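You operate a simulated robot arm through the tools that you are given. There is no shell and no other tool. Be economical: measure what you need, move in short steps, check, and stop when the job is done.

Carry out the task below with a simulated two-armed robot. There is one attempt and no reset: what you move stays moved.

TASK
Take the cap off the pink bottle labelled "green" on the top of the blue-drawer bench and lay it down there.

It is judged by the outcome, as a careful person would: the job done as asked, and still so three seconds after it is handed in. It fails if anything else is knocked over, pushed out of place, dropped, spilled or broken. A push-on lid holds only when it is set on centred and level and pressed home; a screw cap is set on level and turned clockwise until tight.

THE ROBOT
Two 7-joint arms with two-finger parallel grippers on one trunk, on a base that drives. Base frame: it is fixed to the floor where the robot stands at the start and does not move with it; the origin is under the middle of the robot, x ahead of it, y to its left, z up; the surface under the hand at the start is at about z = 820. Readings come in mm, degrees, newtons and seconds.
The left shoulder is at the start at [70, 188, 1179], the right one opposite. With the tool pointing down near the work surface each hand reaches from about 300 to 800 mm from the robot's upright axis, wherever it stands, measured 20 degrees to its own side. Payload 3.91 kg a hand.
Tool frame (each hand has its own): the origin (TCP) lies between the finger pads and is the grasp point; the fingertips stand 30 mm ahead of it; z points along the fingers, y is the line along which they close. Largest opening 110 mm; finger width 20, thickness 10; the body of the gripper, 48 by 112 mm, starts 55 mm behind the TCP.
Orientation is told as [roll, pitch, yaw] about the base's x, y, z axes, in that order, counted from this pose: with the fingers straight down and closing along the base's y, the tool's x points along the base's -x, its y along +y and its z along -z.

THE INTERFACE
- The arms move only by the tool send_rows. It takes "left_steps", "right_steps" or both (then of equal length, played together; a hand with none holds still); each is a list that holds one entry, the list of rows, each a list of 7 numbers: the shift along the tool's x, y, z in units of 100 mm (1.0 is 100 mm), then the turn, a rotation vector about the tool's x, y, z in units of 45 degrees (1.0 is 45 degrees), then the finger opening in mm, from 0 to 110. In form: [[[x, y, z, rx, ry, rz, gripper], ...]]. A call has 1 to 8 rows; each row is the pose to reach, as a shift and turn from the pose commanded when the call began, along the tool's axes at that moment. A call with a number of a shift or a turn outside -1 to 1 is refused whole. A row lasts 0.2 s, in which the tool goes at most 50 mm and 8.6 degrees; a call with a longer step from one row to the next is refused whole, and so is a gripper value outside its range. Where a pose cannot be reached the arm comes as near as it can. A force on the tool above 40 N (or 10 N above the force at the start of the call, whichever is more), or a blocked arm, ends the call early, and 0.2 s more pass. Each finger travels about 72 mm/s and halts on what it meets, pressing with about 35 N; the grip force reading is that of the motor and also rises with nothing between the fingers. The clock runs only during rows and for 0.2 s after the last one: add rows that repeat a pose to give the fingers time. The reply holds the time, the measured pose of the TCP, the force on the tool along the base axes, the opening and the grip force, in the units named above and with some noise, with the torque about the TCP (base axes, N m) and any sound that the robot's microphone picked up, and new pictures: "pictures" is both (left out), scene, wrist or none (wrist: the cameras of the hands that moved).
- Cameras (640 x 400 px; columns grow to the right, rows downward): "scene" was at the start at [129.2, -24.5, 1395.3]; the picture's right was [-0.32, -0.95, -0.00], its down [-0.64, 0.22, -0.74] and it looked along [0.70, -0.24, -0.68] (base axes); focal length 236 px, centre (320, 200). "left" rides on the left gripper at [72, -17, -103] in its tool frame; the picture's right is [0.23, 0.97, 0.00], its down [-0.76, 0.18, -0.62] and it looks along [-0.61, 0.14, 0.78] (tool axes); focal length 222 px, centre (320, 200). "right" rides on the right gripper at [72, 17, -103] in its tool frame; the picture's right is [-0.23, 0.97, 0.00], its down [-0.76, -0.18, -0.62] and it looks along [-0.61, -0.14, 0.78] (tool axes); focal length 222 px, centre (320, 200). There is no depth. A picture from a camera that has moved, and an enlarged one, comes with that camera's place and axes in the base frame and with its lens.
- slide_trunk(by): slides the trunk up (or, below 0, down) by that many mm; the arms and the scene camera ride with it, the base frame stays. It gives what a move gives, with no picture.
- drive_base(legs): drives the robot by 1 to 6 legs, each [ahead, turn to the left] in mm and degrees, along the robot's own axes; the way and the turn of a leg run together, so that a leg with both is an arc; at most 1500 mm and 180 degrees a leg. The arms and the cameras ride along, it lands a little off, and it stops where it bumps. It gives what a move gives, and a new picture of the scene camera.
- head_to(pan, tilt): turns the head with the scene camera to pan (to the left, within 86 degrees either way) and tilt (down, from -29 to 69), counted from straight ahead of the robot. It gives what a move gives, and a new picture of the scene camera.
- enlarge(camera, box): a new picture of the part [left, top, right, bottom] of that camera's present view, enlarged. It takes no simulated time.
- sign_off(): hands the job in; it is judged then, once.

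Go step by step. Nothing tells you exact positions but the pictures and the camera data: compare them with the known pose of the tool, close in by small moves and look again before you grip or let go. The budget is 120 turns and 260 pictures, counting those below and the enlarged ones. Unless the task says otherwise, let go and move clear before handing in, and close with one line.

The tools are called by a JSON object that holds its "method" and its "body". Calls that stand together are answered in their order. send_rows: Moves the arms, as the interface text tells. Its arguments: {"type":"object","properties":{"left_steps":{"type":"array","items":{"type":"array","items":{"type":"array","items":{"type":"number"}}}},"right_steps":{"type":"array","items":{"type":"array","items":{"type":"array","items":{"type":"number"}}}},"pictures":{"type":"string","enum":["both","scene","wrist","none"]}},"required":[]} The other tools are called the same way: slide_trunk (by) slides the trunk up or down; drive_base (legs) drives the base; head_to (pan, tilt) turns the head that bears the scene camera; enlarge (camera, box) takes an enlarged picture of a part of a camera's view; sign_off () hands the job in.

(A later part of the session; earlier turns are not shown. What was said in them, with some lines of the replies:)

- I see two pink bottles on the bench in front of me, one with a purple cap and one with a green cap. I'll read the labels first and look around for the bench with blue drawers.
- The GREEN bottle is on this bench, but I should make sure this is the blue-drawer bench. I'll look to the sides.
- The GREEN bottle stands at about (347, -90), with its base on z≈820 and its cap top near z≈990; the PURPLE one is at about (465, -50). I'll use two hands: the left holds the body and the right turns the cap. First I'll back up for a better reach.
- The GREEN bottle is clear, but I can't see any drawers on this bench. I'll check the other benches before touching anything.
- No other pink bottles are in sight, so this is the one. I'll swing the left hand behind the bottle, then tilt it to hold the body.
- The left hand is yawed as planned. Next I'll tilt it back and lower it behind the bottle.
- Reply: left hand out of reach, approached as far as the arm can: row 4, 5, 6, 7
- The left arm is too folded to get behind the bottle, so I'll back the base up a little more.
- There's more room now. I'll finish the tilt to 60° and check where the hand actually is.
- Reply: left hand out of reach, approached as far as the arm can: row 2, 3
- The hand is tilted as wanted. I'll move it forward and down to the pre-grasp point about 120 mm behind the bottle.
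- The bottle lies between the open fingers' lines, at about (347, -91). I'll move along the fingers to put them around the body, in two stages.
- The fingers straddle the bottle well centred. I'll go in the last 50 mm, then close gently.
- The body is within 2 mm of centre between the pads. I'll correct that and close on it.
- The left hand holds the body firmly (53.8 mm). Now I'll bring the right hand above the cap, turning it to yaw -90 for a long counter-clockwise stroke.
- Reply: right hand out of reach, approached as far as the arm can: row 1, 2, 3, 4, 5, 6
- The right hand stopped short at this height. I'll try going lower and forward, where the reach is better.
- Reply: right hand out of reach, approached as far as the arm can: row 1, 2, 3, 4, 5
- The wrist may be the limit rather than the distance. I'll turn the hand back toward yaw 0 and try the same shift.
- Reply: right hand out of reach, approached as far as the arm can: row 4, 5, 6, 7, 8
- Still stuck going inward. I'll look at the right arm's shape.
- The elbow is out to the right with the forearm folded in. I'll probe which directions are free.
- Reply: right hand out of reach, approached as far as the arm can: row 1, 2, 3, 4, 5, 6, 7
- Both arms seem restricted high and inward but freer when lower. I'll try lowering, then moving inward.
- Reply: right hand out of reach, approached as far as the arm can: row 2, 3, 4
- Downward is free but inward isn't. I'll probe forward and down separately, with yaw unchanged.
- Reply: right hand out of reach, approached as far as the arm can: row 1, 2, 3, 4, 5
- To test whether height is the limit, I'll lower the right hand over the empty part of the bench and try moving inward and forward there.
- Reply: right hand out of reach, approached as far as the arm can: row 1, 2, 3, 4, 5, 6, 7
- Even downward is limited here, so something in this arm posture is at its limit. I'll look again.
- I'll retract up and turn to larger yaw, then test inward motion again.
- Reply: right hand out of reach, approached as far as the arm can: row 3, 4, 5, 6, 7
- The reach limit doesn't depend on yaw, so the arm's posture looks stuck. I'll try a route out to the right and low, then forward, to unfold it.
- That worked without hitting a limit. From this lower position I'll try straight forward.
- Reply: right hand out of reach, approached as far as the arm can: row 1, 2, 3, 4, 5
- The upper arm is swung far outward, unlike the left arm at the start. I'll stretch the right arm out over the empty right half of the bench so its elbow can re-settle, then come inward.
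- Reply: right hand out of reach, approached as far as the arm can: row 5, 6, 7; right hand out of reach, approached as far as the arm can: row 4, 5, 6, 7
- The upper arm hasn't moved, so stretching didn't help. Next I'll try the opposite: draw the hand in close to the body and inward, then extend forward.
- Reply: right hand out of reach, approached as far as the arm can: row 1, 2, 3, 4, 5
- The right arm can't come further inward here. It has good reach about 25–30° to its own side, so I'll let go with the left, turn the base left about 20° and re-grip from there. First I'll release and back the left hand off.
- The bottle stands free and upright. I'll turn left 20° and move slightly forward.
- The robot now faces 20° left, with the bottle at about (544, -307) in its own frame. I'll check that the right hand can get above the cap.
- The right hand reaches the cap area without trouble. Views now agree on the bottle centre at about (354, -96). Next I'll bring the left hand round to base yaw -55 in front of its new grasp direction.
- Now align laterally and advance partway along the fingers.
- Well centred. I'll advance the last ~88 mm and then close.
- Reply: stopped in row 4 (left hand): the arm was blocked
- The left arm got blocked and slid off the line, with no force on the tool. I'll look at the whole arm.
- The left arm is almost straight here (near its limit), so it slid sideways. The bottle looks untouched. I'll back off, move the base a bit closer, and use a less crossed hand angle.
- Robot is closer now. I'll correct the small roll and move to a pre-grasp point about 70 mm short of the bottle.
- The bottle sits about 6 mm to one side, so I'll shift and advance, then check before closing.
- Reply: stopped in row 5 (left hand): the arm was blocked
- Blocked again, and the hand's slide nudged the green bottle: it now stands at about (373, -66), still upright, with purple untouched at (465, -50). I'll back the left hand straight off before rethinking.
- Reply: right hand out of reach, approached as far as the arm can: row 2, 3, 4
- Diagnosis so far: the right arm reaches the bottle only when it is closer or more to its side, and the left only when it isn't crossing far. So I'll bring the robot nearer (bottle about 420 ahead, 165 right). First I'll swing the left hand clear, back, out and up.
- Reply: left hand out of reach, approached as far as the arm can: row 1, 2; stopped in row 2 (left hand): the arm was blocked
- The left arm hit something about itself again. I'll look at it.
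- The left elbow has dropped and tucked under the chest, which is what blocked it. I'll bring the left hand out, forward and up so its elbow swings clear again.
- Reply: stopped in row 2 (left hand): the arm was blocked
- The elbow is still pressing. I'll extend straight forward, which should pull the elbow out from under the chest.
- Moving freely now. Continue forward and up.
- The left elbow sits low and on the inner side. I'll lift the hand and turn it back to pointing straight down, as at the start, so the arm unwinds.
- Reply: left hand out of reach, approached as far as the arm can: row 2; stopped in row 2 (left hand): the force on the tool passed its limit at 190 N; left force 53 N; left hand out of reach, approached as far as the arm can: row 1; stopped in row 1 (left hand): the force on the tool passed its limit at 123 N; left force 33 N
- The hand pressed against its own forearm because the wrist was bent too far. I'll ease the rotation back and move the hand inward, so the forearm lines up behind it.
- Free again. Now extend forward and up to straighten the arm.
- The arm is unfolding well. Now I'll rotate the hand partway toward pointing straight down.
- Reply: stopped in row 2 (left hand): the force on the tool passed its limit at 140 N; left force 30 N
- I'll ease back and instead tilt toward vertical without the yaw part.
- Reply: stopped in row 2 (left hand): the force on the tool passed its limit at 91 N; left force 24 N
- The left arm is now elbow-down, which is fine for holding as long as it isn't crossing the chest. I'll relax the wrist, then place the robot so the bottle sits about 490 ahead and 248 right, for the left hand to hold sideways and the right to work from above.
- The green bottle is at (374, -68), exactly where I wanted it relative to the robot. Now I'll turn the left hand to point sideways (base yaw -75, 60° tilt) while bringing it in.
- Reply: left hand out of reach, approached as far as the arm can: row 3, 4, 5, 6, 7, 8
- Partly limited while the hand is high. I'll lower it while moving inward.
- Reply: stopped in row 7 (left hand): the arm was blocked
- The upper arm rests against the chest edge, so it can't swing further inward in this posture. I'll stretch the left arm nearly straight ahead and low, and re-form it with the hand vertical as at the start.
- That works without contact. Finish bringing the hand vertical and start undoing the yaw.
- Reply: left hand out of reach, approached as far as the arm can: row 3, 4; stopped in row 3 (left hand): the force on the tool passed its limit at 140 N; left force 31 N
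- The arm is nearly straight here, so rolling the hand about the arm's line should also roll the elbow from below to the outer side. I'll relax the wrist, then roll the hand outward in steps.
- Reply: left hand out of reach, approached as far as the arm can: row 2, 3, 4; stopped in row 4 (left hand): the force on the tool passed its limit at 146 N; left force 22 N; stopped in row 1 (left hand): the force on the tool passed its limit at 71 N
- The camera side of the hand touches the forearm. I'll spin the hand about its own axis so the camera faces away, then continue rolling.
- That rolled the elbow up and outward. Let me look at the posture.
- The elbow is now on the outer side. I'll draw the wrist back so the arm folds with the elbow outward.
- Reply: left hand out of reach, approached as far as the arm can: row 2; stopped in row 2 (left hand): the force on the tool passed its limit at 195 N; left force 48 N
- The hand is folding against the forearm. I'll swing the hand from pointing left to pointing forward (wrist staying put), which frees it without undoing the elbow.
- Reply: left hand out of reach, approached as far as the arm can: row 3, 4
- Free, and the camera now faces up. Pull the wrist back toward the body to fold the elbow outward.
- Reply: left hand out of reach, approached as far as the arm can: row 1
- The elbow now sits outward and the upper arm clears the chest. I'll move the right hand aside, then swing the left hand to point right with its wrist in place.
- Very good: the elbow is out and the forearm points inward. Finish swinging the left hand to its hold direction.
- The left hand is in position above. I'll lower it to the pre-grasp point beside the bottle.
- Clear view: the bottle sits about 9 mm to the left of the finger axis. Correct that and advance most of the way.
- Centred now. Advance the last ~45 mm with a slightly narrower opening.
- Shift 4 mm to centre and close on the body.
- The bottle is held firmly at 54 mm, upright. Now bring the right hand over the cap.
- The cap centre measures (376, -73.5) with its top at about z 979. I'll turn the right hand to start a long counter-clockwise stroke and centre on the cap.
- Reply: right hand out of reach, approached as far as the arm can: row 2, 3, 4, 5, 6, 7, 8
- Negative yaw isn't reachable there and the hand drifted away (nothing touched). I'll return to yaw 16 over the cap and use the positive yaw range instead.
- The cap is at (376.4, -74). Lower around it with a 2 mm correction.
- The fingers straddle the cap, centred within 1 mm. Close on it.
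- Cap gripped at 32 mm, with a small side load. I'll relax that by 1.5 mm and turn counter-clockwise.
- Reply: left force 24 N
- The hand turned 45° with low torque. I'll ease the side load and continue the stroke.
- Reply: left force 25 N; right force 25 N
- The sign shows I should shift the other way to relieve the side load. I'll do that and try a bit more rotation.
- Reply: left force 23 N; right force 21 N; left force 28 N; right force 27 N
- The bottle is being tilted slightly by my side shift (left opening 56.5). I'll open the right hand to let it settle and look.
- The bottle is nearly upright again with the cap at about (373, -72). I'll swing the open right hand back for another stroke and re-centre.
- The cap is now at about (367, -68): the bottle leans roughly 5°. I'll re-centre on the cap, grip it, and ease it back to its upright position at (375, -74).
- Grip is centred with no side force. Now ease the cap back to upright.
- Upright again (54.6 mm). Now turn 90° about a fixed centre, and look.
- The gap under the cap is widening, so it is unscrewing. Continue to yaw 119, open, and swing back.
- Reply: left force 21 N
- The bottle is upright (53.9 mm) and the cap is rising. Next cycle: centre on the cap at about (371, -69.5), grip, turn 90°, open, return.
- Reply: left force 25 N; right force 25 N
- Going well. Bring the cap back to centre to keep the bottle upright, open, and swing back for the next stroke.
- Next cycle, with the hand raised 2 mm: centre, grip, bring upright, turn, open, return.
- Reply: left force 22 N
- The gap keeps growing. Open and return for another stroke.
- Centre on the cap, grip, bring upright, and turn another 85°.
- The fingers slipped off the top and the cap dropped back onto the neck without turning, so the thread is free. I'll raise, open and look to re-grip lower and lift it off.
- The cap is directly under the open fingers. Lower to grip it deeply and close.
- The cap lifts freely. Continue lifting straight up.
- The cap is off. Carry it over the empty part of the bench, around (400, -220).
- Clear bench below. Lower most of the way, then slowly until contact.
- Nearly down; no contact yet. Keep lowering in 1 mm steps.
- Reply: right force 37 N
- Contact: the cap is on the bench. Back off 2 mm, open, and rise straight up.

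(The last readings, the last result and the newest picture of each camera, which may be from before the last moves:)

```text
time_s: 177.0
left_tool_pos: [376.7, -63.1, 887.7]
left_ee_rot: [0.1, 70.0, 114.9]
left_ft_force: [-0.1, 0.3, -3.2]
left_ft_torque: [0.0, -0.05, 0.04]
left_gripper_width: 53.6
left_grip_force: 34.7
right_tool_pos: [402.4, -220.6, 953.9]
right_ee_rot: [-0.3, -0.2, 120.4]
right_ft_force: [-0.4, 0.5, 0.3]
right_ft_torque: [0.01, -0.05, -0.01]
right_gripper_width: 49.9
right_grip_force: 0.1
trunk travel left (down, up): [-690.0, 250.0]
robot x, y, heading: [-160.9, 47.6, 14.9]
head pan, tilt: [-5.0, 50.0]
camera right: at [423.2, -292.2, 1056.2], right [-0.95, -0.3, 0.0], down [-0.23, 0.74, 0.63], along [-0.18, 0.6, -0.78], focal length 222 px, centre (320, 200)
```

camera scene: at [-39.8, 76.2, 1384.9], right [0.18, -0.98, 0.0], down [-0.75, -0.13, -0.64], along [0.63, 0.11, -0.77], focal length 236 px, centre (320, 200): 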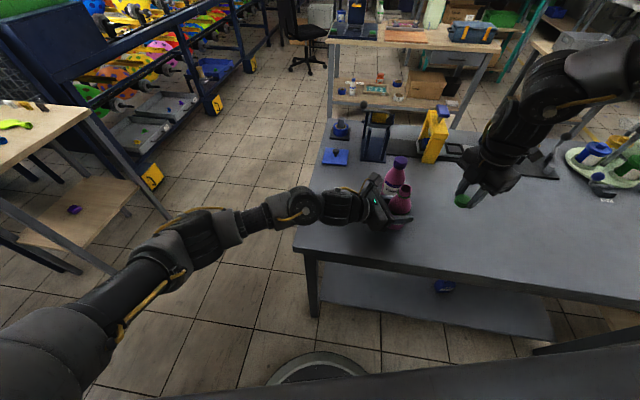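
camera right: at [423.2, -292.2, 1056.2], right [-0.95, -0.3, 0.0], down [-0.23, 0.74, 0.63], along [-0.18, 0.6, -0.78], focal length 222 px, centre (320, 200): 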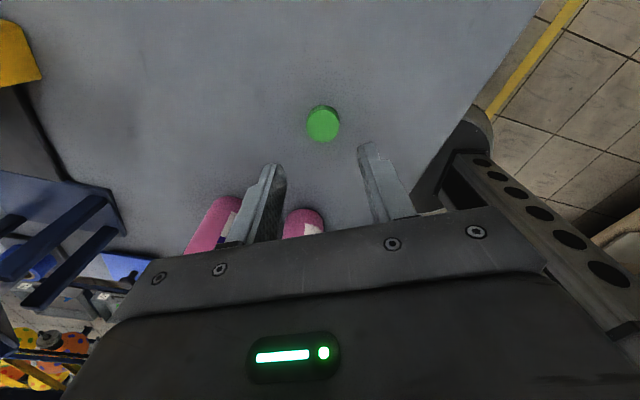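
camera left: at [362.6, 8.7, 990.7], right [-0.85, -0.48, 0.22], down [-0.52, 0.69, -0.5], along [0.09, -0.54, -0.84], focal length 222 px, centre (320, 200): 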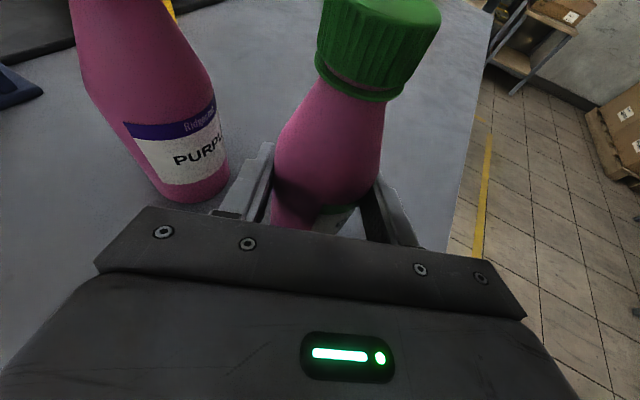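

The cap lies on the bench. Before releasing the bottle, I'll check whether it is upright and standing on the bench.

{"method": "enlarge", "body": {"camera": "scene", "box": [350, 140, 450, 240]}}

{"method": "enlarge", "body": {"camera": "right", "box": [160, 170, 360, 260]}}

{"method": "enlarge", "body": {"camera": "left", "box": [160, 0, 480, 200]}}

```text
4.00 times, centred on (400, 190) of scene
camera zoom: at [-40.7, 76.3, 1384.9], right [0.18, -0.98, 0.0], down [-0.75, -0.14, -0.64], along [0.63, 0.11, -0.77], focal length 944 px, centre (0, 240)
```

zoom: 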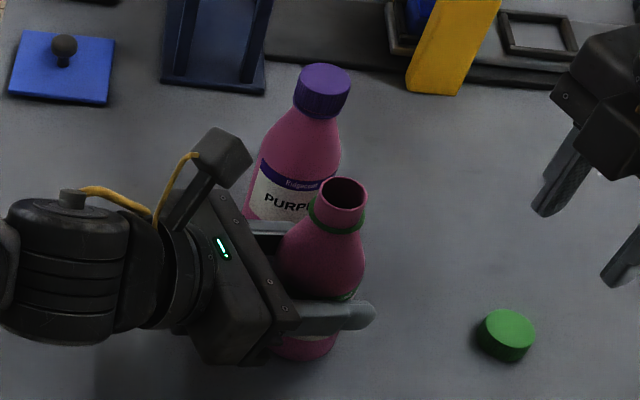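

```text
3.20 times, centred on (260, 215) of right
camera zoom: at [423.2, -292.2, 1056.2], right [-0.95, -0.3, 0.0], down [-0.23, 0.74, 0.63], along [-0.18, 0.6, -0.78], focal length 711 px, centre (512, 152)
```

zoom: 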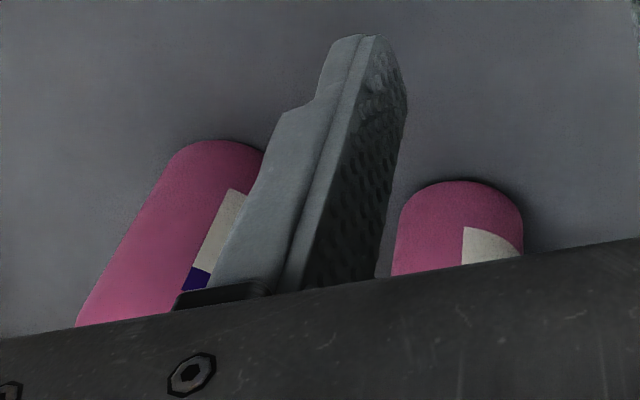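

```text
2.00 times, centred on (320, 100) of left
camera zoom: at [361.7, 8.9, 991.0], right [-0.85, -0.48, 0.21], down [-0.52, 0.69, -0.5], along [0.09, -0.54, -0.84], focal length 444 px, centre (320, 400)
```

zoom: 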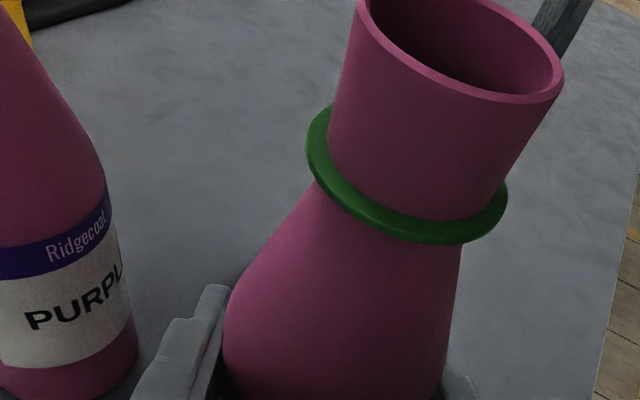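

The cap lies flat, but the bottle leans about 6° toward the left hand. I'll tip it upright with the left hand before releasing, then set it down.

{"method": "send_rows", "body": {"left_steps": [[[0, 0, 0, 0, -0.04, 0, 46], [0, 0, 0, 0, -0.08, 0, 46], [0, 0, 0, 0, -0.12, 0, 46], [0, 0, 0, 0, -0.135, 0, 46], [0, 0, 0, 0, -0.135, 0, 46]]], "pictures": "none"}}

{"method": "enlarge", "body": {"camera": "scene", "box": [350, 140, 450, 240]}}

```text
time_s: 178.2
left_tool_pos: [376.5, -64.1, 886.2]
left_ee_rot: [0.4, 63.7, 115.1]
left_ft_force: [0.0, 0.1, -3.2]
left_ft_torque: [0.01, -0.02, -0.04]
left_gripper_width: 53.5
left_grip_force: 34.7
right_tool_pos: [402.7, -220.1, 953.1]
right_ee_rot: [-0.2, -0.2, 120.5]
right_ft_force: [-0.5, -0.2, 0.3]
right_ft_torque: [-0.02, -0.02, -0.01]
right_gripper_width: 50.1
right_grip_force: 0.1
trunk travel left (down, up): [-690.0, 250.0]
robot x, y, heading: [-163.5, 43.8, 15.1]
head pan, tilt: [-5.0, 50.0]
```

```text
4.00 times, centred on (400, 190) of scene
camera zoom: at [-39.2, 75.9, 1384.8], right [0.18, -0.98, 0.0], down [-0.75, -0.13, -0.64], along [0.63, 0.11, -0.77], focal length 944 px, centre (0, 240)
```

zoom: 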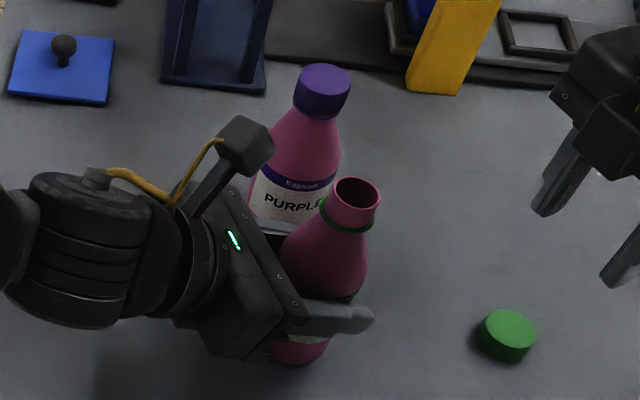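

Upright now and hanging a few millimetres up. Lower gently until the base touches.

{"method": "send_rows", "body": {"left_steps": [[[-0.009, 0, 0.004, 0, 0, 0, 46], [-0.018, 0, 0.009, 0, 0, 0, 46], [-0.018, 0, 0.009, 0, 0, 0, 46]]], "pictures": "none"}}

{"method": "send_rows", "body": {"left_steps": [[[-0.009, 0, 0.004, 0, 0, 0, 46], [-0.018, 0, 0.009, 0, 0, 0, 46], [-0.018, 0, 0.009, 0, 0, 0, 46]]], "pictures": "none"}}

```text
time_s: 179.0
left_tool_pos: [374.7, -62.9, 885.0]
left_ee_rot: [0.3, 63.8, 115.0]
left_ft_force: [-0.4, -0.3, -0.3]
left_ft_torque: [-0.05, 0.02, -0.02]
left_gripper_width: 53.4
left_grip_force: 34.9
right_tool_pos: [402.7, -222.1, 954.2]
right_ee_rot: [-0.3, -0.2, 120.5]
right_ft_force: [0.3, 0.3, 0.4]
right_ft_torque: [0.0, 0.0, -0.02]
right_gripper_width: 50.2
right_grip_force: 0.0
trunk travel left (down, up): [-690.0, 250.0]
robot x, y, heading: [-162.9, 46.9, 15.1]
head pan, tilt: [-5.0, 50.0]
```

```text
time_s: 179.8
left_tool_pos: [374.7, -63.1, 885.9]
left_ee_rot: [0.0, 64.2, 115.0]
left_ft_force: [4.0, 1.5, 16.7]
left_ft_torque: [-0.27, -0.33, 0.11]
left_gripper_width: 53.3
left_grip_force: 34.9
right_tool_pos: [401.1, -220.3, 953.3]
right_ee_rot: [-0.3, -0.1, 120.5]
right_ft_force: [0.3, 0.4, -1.1]
right_ft_torque: [0.02, 0.02, -0.02]
right_gripper_width: 50.3
right_grip_force: 0.2
trunk travel left (down, up): [-690.0, 250.0]
robot x, y, heading: [-160.4, 44.6, 15.1]
head pan, tilt: [-5.0, 50.0]
```

Standing on the bench. Open slowly and withdraw straight back.

{"method": "send_rows", "body": {"left_steps": [[[0.008, 0, -0.004, 0, 0, 0, 46], [0.008, 0, -0.004, 0, 0, 0, 56], [0.008, 0, -0.004, 0, 0, 0, 62], [0.008, 0, -0.004, 0, 0, 0, 67], [0.008, 0, -0.004, 0, 0, 0, 67], [0.008, 0, -0.2, 0, 0, 0, 67], [0.008, 0, -0.55, 0, 0, 0, 67], [0.008, 0, -1.0, 0, 0, 0, 67]]], "pictures": "both"}}

{"method": "enlarge", "body": {"camera": "scene", "box": [350, 120, 510, 230]}}

```text
time_s: 181.6
left_tool_pos: [337.3, 18.4, 929.5]
left_ee_rot: [0.3, 64.0, 115.0]
left_ft_force: [0.6, 0.6, -0.4]
left_ft_torque: [0.0, 0.0, -0.01]
left_gripper_width: 67.2
left_grip_force: 0.0
right_tool_pos: [402.2, -218.7, 953.9]
right_ee_rot: [-0.4, 0.0, 120.5]
right_ft_force: [-1.1, -0.2, 0.0]
right_ft_torque: [0.01, 0.0, -0.02]
right_gripper_width: 50.2
right_grip_force: 0.1
trunk travel left (down, up): [-690.0, 250.0]
robot x, y, heading: [-165.1, 48.0, 15.0]
head pan, tilt: [-5.0, 50.0]
camera scene: at [-40.7, 77.8, 1384.9], right [0.18, -0.98, 0.0], down [-0.75, -0.14, -0.64], along [0.63, 0.11, -0.77], focal length 236 px, centre (320, 200)
camera left: at [327.5, 80.3, 1040.5], right [-0.84, -0.5, 0.21], down [-0.54, 0.74, -0.41], along [0.05, -0.46, -0.89], focal length 222 px, centre (320, 200)
```

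scene: 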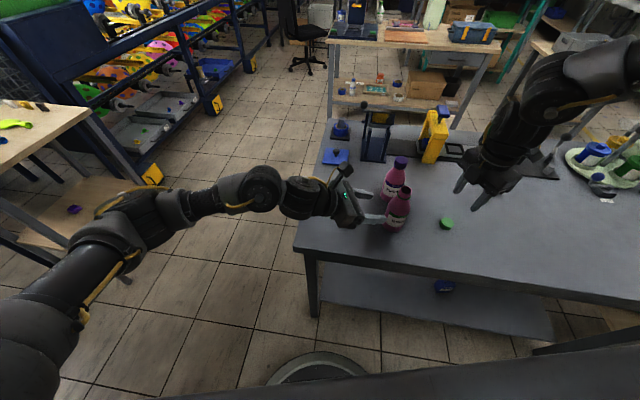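
left: 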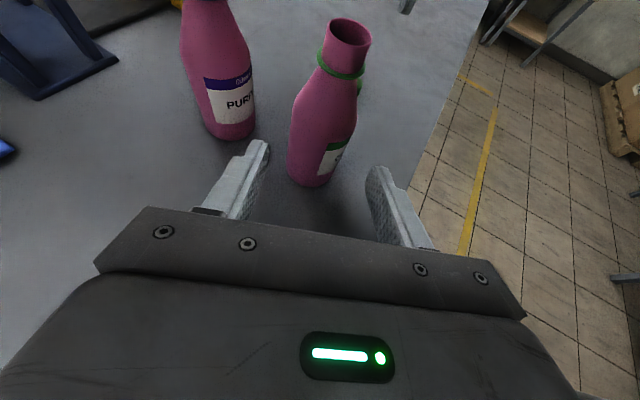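

```text
3.64 times, centred on (430, 175) of scene
camera zoom: at [-40.7, 77.8, 1384.9], right [0.18, -0.98, 0.0], down [-0.75, -0.14, -0.64], along [0.63, 0.11, -0.77], focal length 859 px, centre (-80, 291)
```

zoom: 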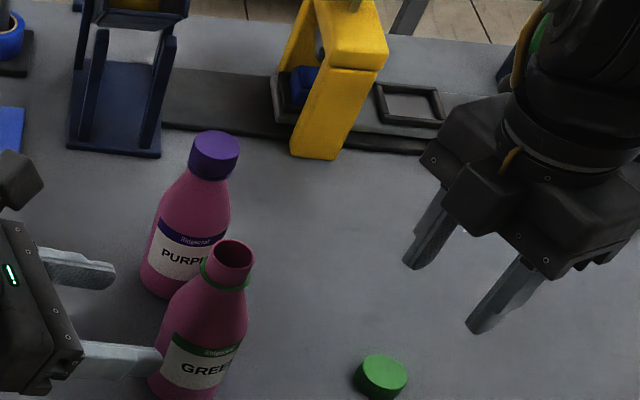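

The GREEN bottle stands upright and open, its cap lies flat on the bench, PURPLE is untouched, and both hands are clear. I'll withdraw the left hand a little more and hand in.

{"method": "send_rows", "body": {"left_steps": [[[0, 0, -0.25, 0, 0, 0, 67], [0.1, 0, -0.5, 0, 0, 0, 67], [0.1, 0, -0.5, 0, 0, 0, 67], [0.1, 0, -0.5, 0, 0, 0, 67]]], "pictures": "none"}}

{"method": "sign_off", "body": {}}

```text
time_s: 182.6
left_tool_pos: [319.7, 53.4, 958.7]
left_ee_rot: [0.3, 64.0, 115.1]
left_ft_force: [0.4, -0.2, -0.4]
left_ft_torque: [0.02, -0.04, 0.0]
left_gripper_width: 67.2
left_grip_force: 0.1
right_tool_pos: [403.0, -219.9, 953.2]
right_ee_rot: [-0.2, -0.2, 120.5]
right_ft_force: [0.8, 0.0, 0.0]
right_ft_torque: [0.0, -0.02, 0.0]
right_gripper_width: 50.3
right_grip_force: 0.1
trunk travel left (down, up): [-690.0, 250.0]
robot x, y, heading: [-165.6, 43.5, 15.0]
head pan, tilt: [-5.0, 50.0]
```

```text
The job is handed in.
```

The cap is off the GREEN bottle and lies flat on the bench beside it; the bottle stands upright and open about 30 mm from where it started (I nudged it while getting a grip), the PURPLE bottle is unmoved, and although I saw no blue drawers on this bench, it was the only one in view with pink bottles.
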